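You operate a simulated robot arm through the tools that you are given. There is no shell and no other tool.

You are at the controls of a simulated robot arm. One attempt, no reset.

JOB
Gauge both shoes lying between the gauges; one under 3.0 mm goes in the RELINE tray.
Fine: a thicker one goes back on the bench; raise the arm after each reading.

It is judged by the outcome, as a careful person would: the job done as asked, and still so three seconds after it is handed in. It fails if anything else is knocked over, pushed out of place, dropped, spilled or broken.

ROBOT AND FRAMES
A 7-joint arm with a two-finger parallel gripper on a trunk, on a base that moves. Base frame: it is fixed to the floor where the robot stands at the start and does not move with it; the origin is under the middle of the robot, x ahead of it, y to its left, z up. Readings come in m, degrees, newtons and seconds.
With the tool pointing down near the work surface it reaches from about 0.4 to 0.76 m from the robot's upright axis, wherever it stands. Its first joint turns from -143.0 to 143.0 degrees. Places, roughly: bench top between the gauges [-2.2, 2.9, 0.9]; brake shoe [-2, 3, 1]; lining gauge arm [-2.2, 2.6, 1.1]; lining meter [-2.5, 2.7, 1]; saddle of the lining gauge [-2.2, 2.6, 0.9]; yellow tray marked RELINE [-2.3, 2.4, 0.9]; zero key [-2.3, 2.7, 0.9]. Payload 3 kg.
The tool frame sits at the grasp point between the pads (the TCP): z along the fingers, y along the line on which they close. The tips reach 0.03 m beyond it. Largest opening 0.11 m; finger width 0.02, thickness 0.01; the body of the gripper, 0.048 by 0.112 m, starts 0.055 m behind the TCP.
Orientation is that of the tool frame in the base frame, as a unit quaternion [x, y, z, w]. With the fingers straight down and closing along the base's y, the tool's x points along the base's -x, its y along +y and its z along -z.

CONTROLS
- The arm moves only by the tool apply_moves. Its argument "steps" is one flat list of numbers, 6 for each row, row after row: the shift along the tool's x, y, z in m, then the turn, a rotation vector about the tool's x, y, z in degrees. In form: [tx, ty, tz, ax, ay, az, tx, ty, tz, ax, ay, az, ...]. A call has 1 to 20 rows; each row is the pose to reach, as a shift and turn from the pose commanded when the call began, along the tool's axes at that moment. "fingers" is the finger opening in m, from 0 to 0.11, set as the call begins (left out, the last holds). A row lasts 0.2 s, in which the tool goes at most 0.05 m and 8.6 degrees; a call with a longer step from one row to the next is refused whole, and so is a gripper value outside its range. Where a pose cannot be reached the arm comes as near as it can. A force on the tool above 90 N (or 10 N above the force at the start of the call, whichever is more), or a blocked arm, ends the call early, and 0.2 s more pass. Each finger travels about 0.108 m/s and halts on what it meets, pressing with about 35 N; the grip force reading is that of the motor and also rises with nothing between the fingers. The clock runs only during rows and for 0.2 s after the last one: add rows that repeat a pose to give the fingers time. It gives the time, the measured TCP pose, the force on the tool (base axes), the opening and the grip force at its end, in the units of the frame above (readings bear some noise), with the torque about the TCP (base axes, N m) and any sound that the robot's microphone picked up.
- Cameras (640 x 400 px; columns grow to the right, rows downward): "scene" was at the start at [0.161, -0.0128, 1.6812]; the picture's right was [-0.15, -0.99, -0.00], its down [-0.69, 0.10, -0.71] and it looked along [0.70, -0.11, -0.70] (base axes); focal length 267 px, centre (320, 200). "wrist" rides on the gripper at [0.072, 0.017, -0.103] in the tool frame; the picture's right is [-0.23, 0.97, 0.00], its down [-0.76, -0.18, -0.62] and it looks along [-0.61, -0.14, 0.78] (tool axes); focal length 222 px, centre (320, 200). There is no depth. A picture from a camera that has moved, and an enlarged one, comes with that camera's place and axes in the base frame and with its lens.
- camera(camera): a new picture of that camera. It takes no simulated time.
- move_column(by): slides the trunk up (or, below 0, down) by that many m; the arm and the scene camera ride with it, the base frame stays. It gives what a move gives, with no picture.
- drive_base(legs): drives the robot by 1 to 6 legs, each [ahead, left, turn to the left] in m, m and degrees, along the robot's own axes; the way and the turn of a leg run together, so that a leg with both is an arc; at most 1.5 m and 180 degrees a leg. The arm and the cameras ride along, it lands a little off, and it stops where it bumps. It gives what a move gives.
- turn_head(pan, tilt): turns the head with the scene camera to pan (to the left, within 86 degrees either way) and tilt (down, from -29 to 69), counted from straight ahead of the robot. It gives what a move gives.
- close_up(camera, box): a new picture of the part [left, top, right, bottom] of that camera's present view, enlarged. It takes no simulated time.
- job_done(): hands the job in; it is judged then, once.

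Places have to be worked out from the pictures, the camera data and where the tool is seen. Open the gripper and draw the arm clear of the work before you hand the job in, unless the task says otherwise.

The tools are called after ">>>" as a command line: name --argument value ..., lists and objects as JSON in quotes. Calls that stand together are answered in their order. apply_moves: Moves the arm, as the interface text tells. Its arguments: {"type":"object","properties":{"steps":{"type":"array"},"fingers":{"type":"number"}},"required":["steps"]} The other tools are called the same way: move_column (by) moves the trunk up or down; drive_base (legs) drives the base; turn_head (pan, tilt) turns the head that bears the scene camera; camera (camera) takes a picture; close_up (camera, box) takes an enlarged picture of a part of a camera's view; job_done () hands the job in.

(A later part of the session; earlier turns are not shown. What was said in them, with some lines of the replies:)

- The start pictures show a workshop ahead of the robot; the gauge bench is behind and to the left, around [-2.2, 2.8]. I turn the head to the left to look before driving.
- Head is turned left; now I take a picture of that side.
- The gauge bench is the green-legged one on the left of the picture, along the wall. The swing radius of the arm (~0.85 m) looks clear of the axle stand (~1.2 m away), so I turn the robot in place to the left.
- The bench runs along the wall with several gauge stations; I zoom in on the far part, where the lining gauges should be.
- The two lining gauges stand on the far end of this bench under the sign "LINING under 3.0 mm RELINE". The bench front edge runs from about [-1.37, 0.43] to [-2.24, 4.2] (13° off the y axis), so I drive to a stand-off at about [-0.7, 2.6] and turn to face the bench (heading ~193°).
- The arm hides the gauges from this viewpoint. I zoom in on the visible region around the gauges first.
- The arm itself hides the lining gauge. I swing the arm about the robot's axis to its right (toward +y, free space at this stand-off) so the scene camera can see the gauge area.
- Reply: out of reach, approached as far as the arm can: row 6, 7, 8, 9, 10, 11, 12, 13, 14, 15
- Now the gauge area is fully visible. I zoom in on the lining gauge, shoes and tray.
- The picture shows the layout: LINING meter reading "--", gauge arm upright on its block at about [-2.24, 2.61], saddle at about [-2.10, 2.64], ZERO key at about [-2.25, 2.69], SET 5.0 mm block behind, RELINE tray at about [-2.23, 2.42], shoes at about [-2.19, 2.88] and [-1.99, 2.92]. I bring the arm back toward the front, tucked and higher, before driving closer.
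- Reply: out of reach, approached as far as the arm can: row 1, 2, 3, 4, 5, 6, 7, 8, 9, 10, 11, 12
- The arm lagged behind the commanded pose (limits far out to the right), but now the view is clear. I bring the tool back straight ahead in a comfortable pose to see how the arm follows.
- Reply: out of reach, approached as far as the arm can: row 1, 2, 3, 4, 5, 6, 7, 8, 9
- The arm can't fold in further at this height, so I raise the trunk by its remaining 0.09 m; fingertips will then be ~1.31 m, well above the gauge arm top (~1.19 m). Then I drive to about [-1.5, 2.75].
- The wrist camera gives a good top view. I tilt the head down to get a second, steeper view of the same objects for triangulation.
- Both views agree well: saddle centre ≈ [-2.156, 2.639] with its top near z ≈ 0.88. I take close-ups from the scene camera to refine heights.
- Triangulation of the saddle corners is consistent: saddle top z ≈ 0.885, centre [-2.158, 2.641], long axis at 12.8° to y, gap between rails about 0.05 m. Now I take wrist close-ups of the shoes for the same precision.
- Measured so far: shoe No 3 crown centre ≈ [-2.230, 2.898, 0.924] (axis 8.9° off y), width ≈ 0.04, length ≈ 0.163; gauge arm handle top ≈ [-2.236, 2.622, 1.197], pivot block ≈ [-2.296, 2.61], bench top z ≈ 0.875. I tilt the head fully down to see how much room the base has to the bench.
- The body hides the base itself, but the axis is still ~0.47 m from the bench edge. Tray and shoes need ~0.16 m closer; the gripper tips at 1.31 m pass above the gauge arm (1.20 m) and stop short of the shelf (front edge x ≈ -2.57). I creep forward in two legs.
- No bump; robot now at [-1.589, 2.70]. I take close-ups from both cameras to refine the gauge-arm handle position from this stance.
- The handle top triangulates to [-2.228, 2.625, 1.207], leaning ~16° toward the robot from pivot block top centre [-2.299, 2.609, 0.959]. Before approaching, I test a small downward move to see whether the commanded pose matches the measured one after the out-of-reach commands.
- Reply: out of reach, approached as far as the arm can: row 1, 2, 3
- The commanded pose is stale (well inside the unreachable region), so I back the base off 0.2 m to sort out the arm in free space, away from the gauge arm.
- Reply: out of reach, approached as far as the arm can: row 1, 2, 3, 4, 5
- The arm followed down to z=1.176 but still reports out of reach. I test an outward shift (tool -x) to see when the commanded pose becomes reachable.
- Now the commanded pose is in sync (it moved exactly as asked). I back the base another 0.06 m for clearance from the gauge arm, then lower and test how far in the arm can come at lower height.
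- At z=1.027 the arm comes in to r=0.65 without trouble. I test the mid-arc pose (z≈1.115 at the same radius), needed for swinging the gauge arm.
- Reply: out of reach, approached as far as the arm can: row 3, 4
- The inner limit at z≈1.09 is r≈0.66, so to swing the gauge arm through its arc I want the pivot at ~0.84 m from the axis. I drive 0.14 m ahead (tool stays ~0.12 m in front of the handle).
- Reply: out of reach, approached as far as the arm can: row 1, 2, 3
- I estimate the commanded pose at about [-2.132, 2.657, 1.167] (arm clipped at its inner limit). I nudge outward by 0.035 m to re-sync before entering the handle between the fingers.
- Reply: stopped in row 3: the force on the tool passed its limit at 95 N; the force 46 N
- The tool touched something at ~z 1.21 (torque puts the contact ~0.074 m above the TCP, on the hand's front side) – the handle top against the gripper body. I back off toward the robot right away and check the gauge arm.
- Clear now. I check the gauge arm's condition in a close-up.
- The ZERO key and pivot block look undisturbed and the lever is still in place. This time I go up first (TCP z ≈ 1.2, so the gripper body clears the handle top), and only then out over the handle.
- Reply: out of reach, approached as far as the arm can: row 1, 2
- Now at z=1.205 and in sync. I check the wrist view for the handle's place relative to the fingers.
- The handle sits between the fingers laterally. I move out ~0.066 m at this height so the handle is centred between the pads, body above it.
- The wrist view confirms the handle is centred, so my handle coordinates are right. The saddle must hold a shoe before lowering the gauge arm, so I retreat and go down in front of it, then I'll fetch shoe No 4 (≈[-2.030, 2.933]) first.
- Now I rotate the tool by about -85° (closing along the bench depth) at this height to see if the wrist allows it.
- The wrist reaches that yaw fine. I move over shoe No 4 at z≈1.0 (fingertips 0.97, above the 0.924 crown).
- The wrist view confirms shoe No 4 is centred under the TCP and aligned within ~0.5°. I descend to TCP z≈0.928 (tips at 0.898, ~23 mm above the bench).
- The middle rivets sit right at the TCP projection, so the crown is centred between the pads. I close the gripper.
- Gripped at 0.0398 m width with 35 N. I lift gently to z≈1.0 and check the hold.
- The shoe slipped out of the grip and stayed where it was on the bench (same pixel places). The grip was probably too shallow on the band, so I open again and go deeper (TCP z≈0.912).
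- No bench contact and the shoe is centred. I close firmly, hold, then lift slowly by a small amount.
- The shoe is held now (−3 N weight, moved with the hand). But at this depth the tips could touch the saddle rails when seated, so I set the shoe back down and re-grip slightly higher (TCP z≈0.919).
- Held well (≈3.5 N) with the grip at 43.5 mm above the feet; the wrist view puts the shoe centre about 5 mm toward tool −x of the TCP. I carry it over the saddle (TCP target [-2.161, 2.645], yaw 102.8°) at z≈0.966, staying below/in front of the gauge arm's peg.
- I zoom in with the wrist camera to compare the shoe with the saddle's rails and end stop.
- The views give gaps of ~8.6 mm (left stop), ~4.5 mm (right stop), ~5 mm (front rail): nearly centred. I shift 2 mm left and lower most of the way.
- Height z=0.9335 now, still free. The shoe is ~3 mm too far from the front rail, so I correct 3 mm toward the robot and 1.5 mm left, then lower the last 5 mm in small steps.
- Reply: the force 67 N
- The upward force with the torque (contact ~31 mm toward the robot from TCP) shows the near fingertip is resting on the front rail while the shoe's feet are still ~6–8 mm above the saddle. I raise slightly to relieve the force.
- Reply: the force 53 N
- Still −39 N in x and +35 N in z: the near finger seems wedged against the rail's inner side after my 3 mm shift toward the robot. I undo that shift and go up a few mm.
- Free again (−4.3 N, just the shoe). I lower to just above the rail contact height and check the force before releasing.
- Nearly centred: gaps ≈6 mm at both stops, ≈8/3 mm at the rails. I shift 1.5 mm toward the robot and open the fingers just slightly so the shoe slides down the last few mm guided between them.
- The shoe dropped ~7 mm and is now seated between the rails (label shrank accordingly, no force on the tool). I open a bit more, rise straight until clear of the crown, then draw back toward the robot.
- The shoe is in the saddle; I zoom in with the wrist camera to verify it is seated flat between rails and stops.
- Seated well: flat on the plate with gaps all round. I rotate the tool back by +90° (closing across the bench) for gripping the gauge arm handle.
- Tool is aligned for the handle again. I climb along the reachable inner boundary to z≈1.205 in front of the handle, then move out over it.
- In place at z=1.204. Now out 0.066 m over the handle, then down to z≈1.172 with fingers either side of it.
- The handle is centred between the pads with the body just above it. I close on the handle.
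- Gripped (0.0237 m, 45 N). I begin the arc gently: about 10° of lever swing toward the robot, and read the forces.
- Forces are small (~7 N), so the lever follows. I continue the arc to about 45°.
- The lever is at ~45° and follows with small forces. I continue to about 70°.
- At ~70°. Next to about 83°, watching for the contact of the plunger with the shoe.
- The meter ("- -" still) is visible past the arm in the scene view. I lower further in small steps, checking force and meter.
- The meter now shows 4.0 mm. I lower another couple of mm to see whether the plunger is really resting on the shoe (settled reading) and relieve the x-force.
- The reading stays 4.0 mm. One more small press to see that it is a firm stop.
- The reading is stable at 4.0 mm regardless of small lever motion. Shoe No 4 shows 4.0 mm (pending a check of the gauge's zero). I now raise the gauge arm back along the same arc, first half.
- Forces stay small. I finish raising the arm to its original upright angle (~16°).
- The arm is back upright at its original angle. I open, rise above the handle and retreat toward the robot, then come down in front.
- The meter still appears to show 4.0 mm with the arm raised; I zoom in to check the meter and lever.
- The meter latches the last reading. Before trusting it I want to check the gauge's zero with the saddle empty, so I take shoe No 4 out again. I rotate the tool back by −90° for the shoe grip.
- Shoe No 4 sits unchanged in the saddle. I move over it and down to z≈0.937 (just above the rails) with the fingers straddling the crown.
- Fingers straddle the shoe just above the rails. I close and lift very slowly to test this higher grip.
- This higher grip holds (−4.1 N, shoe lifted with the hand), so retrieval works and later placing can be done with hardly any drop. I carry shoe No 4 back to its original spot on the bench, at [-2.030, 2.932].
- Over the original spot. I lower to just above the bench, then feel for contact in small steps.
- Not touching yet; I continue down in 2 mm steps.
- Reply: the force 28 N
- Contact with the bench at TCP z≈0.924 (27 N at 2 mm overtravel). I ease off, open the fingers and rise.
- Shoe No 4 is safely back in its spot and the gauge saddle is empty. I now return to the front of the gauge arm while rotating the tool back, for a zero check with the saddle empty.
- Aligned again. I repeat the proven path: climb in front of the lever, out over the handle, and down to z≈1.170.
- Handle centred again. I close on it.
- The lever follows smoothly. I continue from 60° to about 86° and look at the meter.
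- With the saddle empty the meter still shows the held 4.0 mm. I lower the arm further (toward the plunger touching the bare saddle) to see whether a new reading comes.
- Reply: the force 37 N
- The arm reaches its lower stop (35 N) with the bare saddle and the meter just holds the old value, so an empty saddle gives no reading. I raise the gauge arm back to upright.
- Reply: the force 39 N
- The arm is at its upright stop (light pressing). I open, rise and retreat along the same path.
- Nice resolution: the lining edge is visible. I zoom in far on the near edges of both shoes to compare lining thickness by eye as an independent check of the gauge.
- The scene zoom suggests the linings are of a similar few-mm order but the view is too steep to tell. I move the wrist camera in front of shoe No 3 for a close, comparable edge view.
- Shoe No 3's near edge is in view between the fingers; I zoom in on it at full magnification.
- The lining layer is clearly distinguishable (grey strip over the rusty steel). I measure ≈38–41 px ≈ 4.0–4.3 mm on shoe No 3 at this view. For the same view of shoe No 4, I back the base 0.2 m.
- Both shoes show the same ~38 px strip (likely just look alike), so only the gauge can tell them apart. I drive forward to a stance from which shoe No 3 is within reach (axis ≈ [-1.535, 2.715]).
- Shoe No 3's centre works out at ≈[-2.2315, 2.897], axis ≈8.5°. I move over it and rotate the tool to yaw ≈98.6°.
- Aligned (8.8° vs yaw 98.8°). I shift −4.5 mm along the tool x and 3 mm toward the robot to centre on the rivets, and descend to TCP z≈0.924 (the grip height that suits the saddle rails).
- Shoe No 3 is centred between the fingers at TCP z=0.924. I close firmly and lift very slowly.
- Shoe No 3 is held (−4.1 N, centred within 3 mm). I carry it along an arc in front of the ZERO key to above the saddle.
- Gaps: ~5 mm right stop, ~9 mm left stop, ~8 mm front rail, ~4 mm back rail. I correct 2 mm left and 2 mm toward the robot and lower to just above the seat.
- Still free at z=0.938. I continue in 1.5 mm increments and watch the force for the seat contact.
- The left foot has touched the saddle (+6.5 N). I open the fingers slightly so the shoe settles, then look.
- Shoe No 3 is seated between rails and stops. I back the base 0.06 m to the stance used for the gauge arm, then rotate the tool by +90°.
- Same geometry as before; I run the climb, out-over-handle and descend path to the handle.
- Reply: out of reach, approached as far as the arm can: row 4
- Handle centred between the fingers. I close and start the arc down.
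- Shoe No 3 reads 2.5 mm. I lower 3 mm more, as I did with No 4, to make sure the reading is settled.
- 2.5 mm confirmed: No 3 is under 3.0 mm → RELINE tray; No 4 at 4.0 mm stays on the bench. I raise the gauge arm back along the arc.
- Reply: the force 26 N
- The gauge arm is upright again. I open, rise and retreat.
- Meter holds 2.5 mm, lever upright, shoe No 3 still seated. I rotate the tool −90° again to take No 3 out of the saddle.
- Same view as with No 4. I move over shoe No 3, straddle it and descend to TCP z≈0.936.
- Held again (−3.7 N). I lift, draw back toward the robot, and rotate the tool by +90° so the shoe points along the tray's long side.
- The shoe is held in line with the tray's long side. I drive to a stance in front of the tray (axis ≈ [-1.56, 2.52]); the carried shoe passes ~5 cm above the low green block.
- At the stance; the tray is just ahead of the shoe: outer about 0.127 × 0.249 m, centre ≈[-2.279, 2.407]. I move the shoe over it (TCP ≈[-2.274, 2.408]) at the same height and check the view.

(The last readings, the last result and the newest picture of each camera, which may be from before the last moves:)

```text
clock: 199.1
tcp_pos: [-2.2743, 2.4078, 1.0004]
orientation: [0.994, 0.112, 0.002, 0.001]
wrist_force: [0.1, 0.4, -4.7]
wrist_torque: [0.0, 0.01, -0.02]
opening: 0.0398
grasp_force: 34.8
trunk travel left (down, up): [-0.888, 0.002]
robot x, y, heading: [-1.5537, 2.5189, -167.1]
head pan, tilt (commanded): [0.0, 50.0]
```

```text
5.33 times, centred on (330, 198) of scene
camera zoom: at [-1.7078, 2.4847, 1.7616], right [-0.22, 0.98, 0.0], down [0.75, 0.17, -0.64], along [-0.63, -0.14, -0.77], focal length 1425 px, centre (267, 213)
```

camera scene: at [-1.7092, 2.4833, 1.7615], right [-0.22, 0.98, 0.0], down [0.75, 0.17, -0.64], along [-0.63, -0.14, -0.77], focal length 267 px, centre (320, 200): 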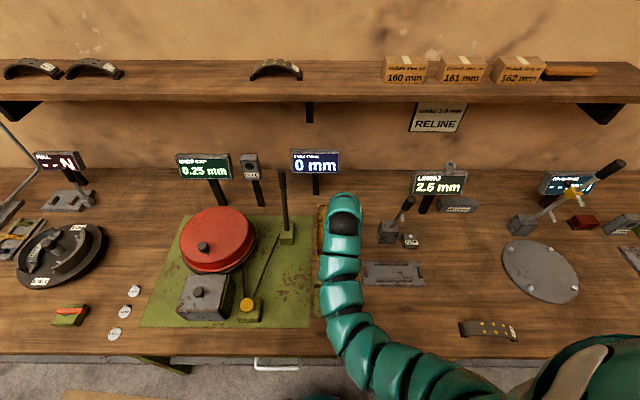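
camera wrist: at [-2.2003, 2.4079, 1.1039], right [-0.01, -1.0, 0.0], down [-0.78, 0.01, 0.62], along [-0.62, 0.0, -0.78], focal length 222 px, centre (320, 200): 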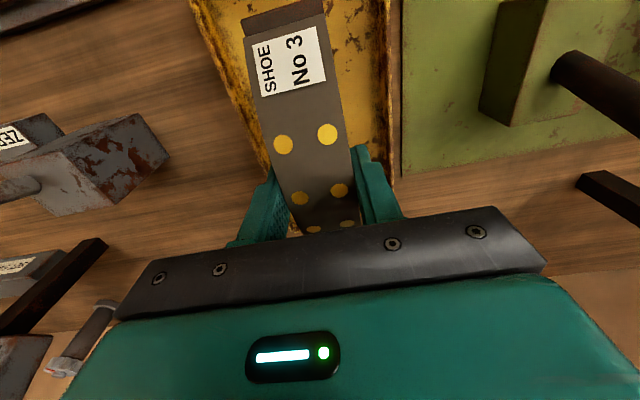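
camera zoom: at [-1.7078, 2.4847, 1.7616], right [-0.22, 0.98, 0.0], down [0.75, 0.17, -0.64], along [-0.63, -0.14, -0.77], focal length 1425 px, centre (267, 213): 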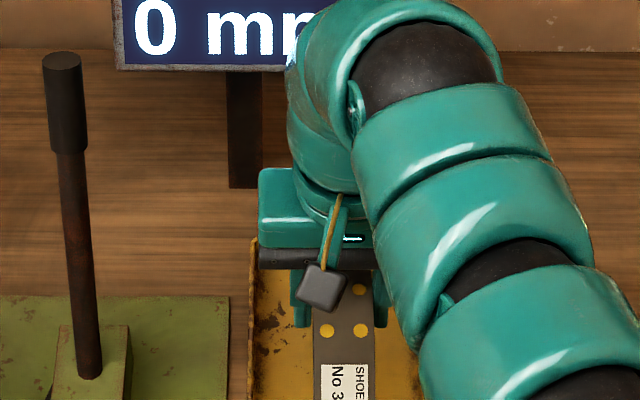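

The shoe hangs centred over the tray with clear margins at both ends. I lower to just above the tray floor and check again.

>>> apply_moves --steps '[0, 0, 0.015, 0, 0, 0, 0, 0, 0.03, 0, 0, 0, 0, 0, 0.045, 0, 0, 0, 0, 0, 0.058, 0, 0, 0, 0, 0, 0.063, 0, 0, 0, 0, 0, 0.063, 0, 0, 0]' --fingers 0.0

>>> camera --camera "wrist"

>>> close_up --camera "scene" --box '[290, 180, 390, 260]'

```text
clock: 200.4
tcp_pos: [-2.2743, 2.4066, 0.9349]
orientation: [0.994, 0.112, 0.001, 0.001]
wrist_force: [0.6, 0.4, -4.4]
wrist_torque: [-0.03, 0.03, -0.02]
opening: 0.0401
grasp_force: 35.2
trunk travel left (down, up): [-0.888, 0.002]
robot x, y, heading: [-1.5543, 2.521, -167.1]
head pan, tilt (commanded): [0.0, 50.0]
```

```text
taken
camera wrist: at [-2.1997, 2.4072, 1.0387], right [0.0, -1.0, 0.0], down [-0.78, 0.0, 0.62], along [-0.62, 0.0, -0.78], focal length 222 px, centre (320, 200)
```

wrist: 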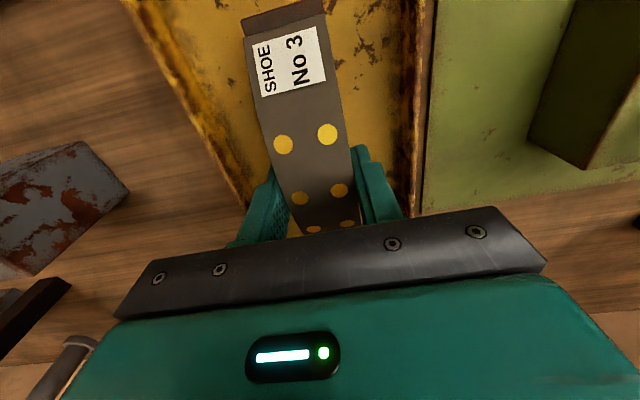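

```text
5.00 times, centred on (340, 220) of scene
camera zoom: at [-1.7088, 2.4845, 1.7615], right [-0.22, 0.98, 0.0], down [0.75, 0.17, -0.64], along [-0.63, -0.14, -0.77], focal length 1336 px, centre (220, 100)
```

zoom: 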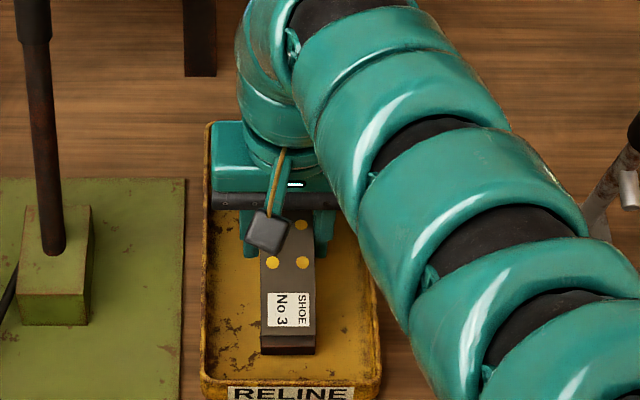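

The shoe is well inside the tray rims with room for the fingers. I lower the last few millimetres in small steps, feeling for the tray floor.

>>> apply_moves --steps '[0, 0, 0.002, 0, 0, 0, 0, 0, 0.004, 0, 0, 0, 0, 0, 0.004, 0, 0, 0]' --fingers 0.0

>>> apply_moves --steps '[0, 0, 0.001, 0, 0, 0, 0, 0, 0.002, 0, 0, 0, 0, 0, 0.002, 0, 0, 0]' --fingers 0.0

```text
clock: 201.2
tcp_pos: [-2.2731, 2.407, 0.9309]
orientation: [0.994, 0.112, 0.001, 0.0]
wrist_force: [0.3, 0.6, -4.6]
wrist_torque: [0.0, -0.05, 0.01]
opening: 0.0398
grasp_force: 35.3
trunk travel left (down, up): [-0.888, 0.002]
robot x, y, heading: [-1.5576, 2.5215, -167.3]
head pan, tilt (commanded): [0.0, 50.0]
```

```text
clock: 202.1
tcp_pos: [-2.2737, 2.4066, 0.9299]
orientation: [0.994, 0.112, 0.002, 0.0]
wrist_force: [0.6, -0.4, -4.7]
wrist_torque: [0.0, 0.01, 0.03]
opening: 0.0396
grasp_force: 34.8
trunk travel left (down, up): [-0.888, 0.002]
robot x, y, heading: [-1.5537, 2.5207, -167.2]
head pan, tilt (commanded): [0.0, 50.0]
```

No contact yet at z≈0.930; I continue down by 1.5 mm steps.

>>> apply_moves --steps '[0, 0, 0.001, 0, 0, 0, 0, 0, 0.002, 0, 0, 0, 0, 0, 0.002, 0, 0, 0]' --fingers 0.0

>>> apply_moves --steps '[0, 0, 0.001, 0, 0, 0, 0, 0, 0.0015, 0, 0, 0, 0, 0, 0.0015, 0, 0, 0]' --fingers 0.0

```text
clock: 202.8
tcp_pos: [-2.2741, 2.4063, 0.9285]
orientation: [0.994, 0.112, 0.0, 0.001]
wrist_force: [0.0, -0.1, 1.1]
wrist_torque: [-0.16, 0.36, 0.04]
opening: 0.0397
grasp_force: 35.0
trunk travel left (down, up): [-0.888, 0.002]
robot x, y, heading: [-1.553, 2.5232, -167.2]
head pan, tilt (commanded): [0.0, 50.0]
```

```text
clock: 203.7
tcp_pos: [-2.2731, 2.4075, 0.9284]
orientation: [0.994, 0.112, 0.0, 0.001]
wrist_force: [-1.2, -2.5, 18.2]
wrist_torque: [-0.01, -0.81, 0.02]
opening: 0.0399
grasp_force: 35.0
trunk travel left (down, up): [-0.888, 0.002]
robot x, y, heading: [-1.5522, 2.5186, -167.2]
head pan, tilt (commanded): [0.0, 50.0]
```

The shoe rests on the tray floor (contact at z≈0.9285, 18 N). I ease off, open only to 0.056 m (tray walls close by), and rise straight up.

>>> apply_moves --steps '[0, 0, -0.0015, 0, 0, 0, 0, 0, -0.0015, 0, 0, 0]' --fingers 0.0

>>> apply_moves --steps '[0, 0, 0, 0, 0, 0, 0, 0, 0, 0, 0, 0, 0, 0, 0, 0, 0, 0, 0, 0, -0.015, 0, 0, 0, 0, 0, -0.035, 0, 0, 0, 0, 0, -0.06, 0, 0, 0, 0, 0, -0.08, 0, 0, 0, 0, 0, -0.08, 0, 0, 0]' --fingers 0.056

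>>> camera --camera "wrist"

>>> camera --camera "scene"

```text
clock: 204.2
tcp_pos: [-2.2749, 2.4076, 0.9274]
orientation: [0.994, 0.112, 0.001, 0.001]
wrist_force: [-4.0, -4.4, 12.2]
wrist_torque: [-0.34, 0.7, 0.0]
opening: 0.0396
grasp_force: 34.9
trunk travel left (down, up): [-0.888, 0.002]
robot x, y, heading: [-1.5569, 2.5217, -167.3]
head pan, tilt (commanded): [0.0, 50.0]
```

```text
clock: 206.1
tcp_pos: [-2.2744, 2.4094, 1.0094]
orientation: [0.994, 0.113, 0.0, 0.001]
wrist_force: [0.2, 1.1, -0.4]
wrist_torque: [0.02, -0.01, -0.01]
opening: 0.056
grasp_force: 0.0
trunk travel left (down, up): [-0.888, 0.002]
robot x, y, heading: [-1.5539, 2.5204, -167.0]
head pan, tilt (commanded): [0.0, 50.0]
```

```text
taken
camera wrist: at [-2.2004, 2.4107, 1.1129], right [0.0, -1.0, 0.0], down [-0.78, 0.0, 0.62], along [-0.62, 0.0, -0.78], focal length 222 px, centre (320, 200)
```

wrist: 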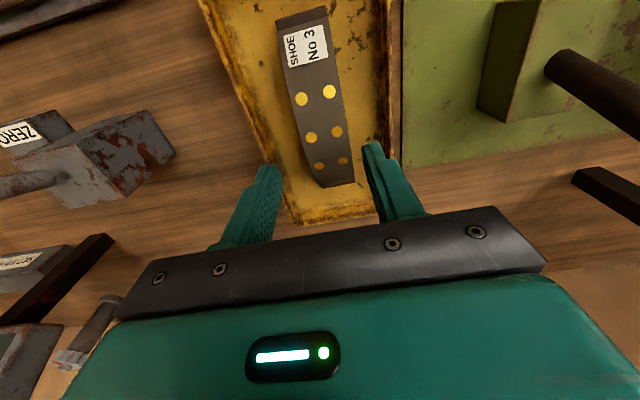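

```text
taken
camera scene: at [-1.7085, 2.4845, 1.7616], right [-0.22, 0.98, 0.0], down [0.75, 0.17, -0.64], along [-0.63, -0.14, -0.77], focal length 267 px, centre (320, 200)
```

scene: 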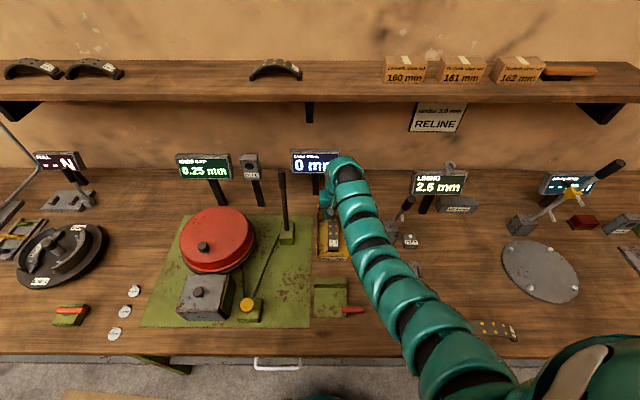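

Shoe No 3 lies in the RELINE tray. I open the gripper and draw the arm back from the bench objects.

>>> apply_moves --steps '[0.02, 0, 0, 0, 0, 0, 0.045, 0, 0, 0, 0, 0, 0.07, 0, 0, 0, 0, 0, 0.09, 0, 0, 0, 0, 0, 0.09, 0, 0, 0, 0, 0]' --fingers 0.1

>>> drive_base --legs '[[-0.35, 0, 0]]'

>>> camera --camera "scene"

```text
clock: 207.2
tcp_pos: [-2.1885, 2.43, 1.0072]
orientation: [0.994, 0.112, 0.001, 0.0]
wrist_force: [-0.6, -1.0, 0.2]
wrist_torque: [-0.01, -0.02, 0.02]
opening: 0.1001
grasp_force: 0.0
trunk travel left (down, up): [-0.888, 0.002]
robot x, y, heading: [-1.558, 2.5187, -167.3]
head pan, tilt (commanded): [0.0, 50.0]
```

```text
clock: 209.5
tcp_pos: [-1.8473, 2.5084, 1.0059]
orientation: [0.994, 0.111, 0.001, 0.001]
wrist_force: [0.2, 0.3, -0.7]
wrist_torque: [0.0, 0.02, -0.02]
opening: 0.1002
grasp_force: 0.1
trunk travel left (down, up): [-0.888, 0.002]
robot x, y, heading: [-1.2137, 2.5961, -167.2]
head pan, tilt (commanded): [0.0, 50.0]
```

```text
taken
camera scene: at [-1.3672, 2.5621, 1.7617], right [-0.22, 0.98, 0.0], down [0.75, 0.17, -0.64], along [-0.63, -0.14, -0.77], focal length 267 px, centre (320, 200)
```

scene: 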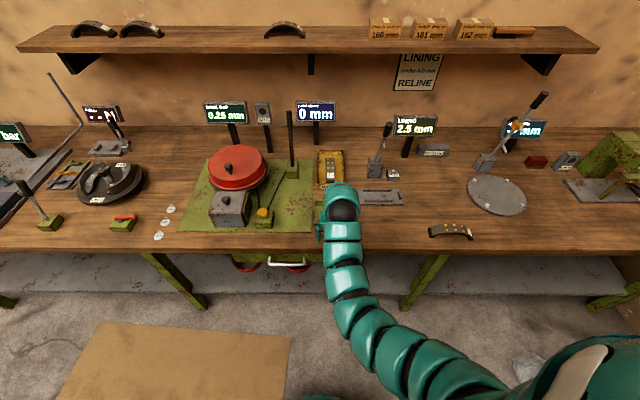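

Clear of the bench. I check the end state in close-ups: tray, gauge arm, saddle and shoe No 4.

>>> close_up --camera "scene" --box '[300, 100, 460, 200]'

>>> close_up --camera "scene" --box '[340, 160, 500, 260]'

```text
4.00 times, centred on (380, 150) of scene
camera zoom: at [-1.3672, 2.5621, 1.7617], right [-0.22, 0.98, 0.0], down [0.75, 0.17, -0.64], along [-0.63, -0.14, -0.77], focal length 1069 px, centre (80, 400)
```

zoom: 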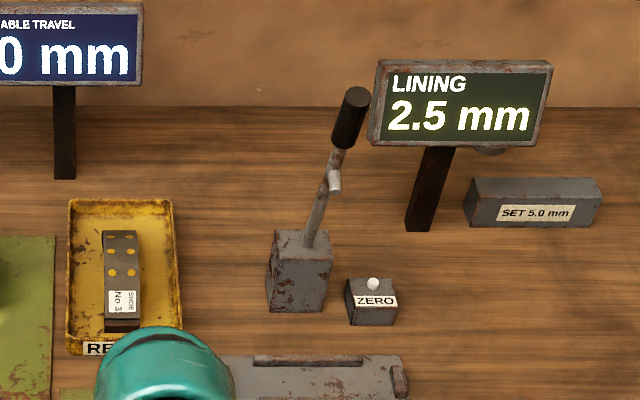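

```text
4.00 times, centred on (420, 210) of scene
camera zoom: at [-1.3672, 2.5621, 1.7617], right [-0.22, 0.98, 0.0], down [0.75, 0.17, -0.64], along [-0.63, -0.14, -0.77], focal length 1069 px, centre (-80, 160)
```

zoom: 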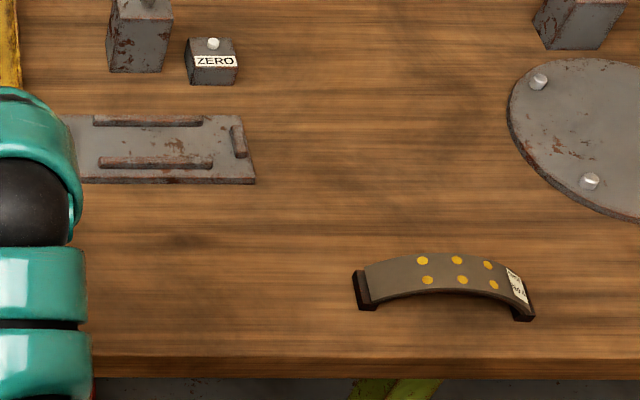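

Everything is as it should be: No 3 (2.5 mm) in the RELINE tray, No 4 (4.0 mm) on the bench in its old place, the gauge arm upright, the saddle empty, nothing else displaced. I back off a bit more so the arm is fully clear of the bench.

>>> drive_base --legs '[[-0.25, 0, 0]]'

>>> camera --camera "scene"

```text
clock: 211.3
tcp_pos: [-1.6038, 2.5659, 1.007]
orientation: [0.994, 0.109, 0.001, 0.001]
wrist_force: [0.0, 0.6, -0.4]
wrist_torque: [0.03, 0.02, 0.0]
opening: 0.1002
grasp_force: 0.1
trunk travel left (down, up): [-0.888, 0.002]
robot x, y, heading: [-0.9704, 2.6514, -167.5]
head pan, tilt (commanded): [0.0, 50.0]
```

```text
taken
camera scene: at [-1.1237, 2.6171, 1.7617], right [-0.21, 0.98, 0.0], down [0.75, 0.16, -0.64], along [-0.63, -0.14, -0.77], focal length 267 px, centre (320, 200)
```

scene: 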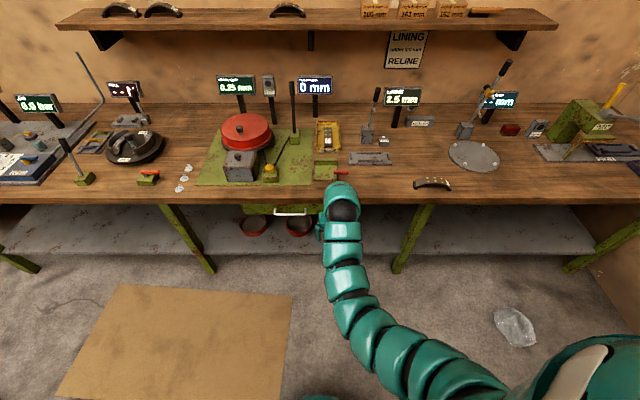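

The arm is clear of the bench, the gripper is open and empty, and the bench looks right. I hand the job in.

>>> job_done

```text
The job is handed in.
```

I gauged both shoes. One was under 3.0 mm and is in the RELINE tray; the other is back on the bench.

| Shoe | Reading | Where it is now |
|---|---|---|
| No 3 | 2.5 mm | RELINE tray |
| No 4 | 4.0 mm | On the bench, where it was lying before |

I raised the gauge arm after each reading, and it was upright when I handed in. The saddle is empty, the robot arm is clear of the bench with the gripper open, and the last pictures show nothing else moved.

- **Gauge not checked:** I could not check it against the SET 5.0 mm block, which was out of the arm's safe reach. With the saddle empty, lowering the arm gave no new reading, so that did not check the zero either. Both results rest on the meter as I found it, and I did not press the ZERO key.
- **Small contacts along the way:**
  - The gripper bumped the gauge handle once on the first approach (95 N peak).
  - A fingertip pressed on the saddle's front rail while I was seating No 4.
  - My first grip on No 4 slipped before it left the bench.
  - No 4 slid down the last 7 mm or so into the saddle.

  I saw no damage or shift from any of these.
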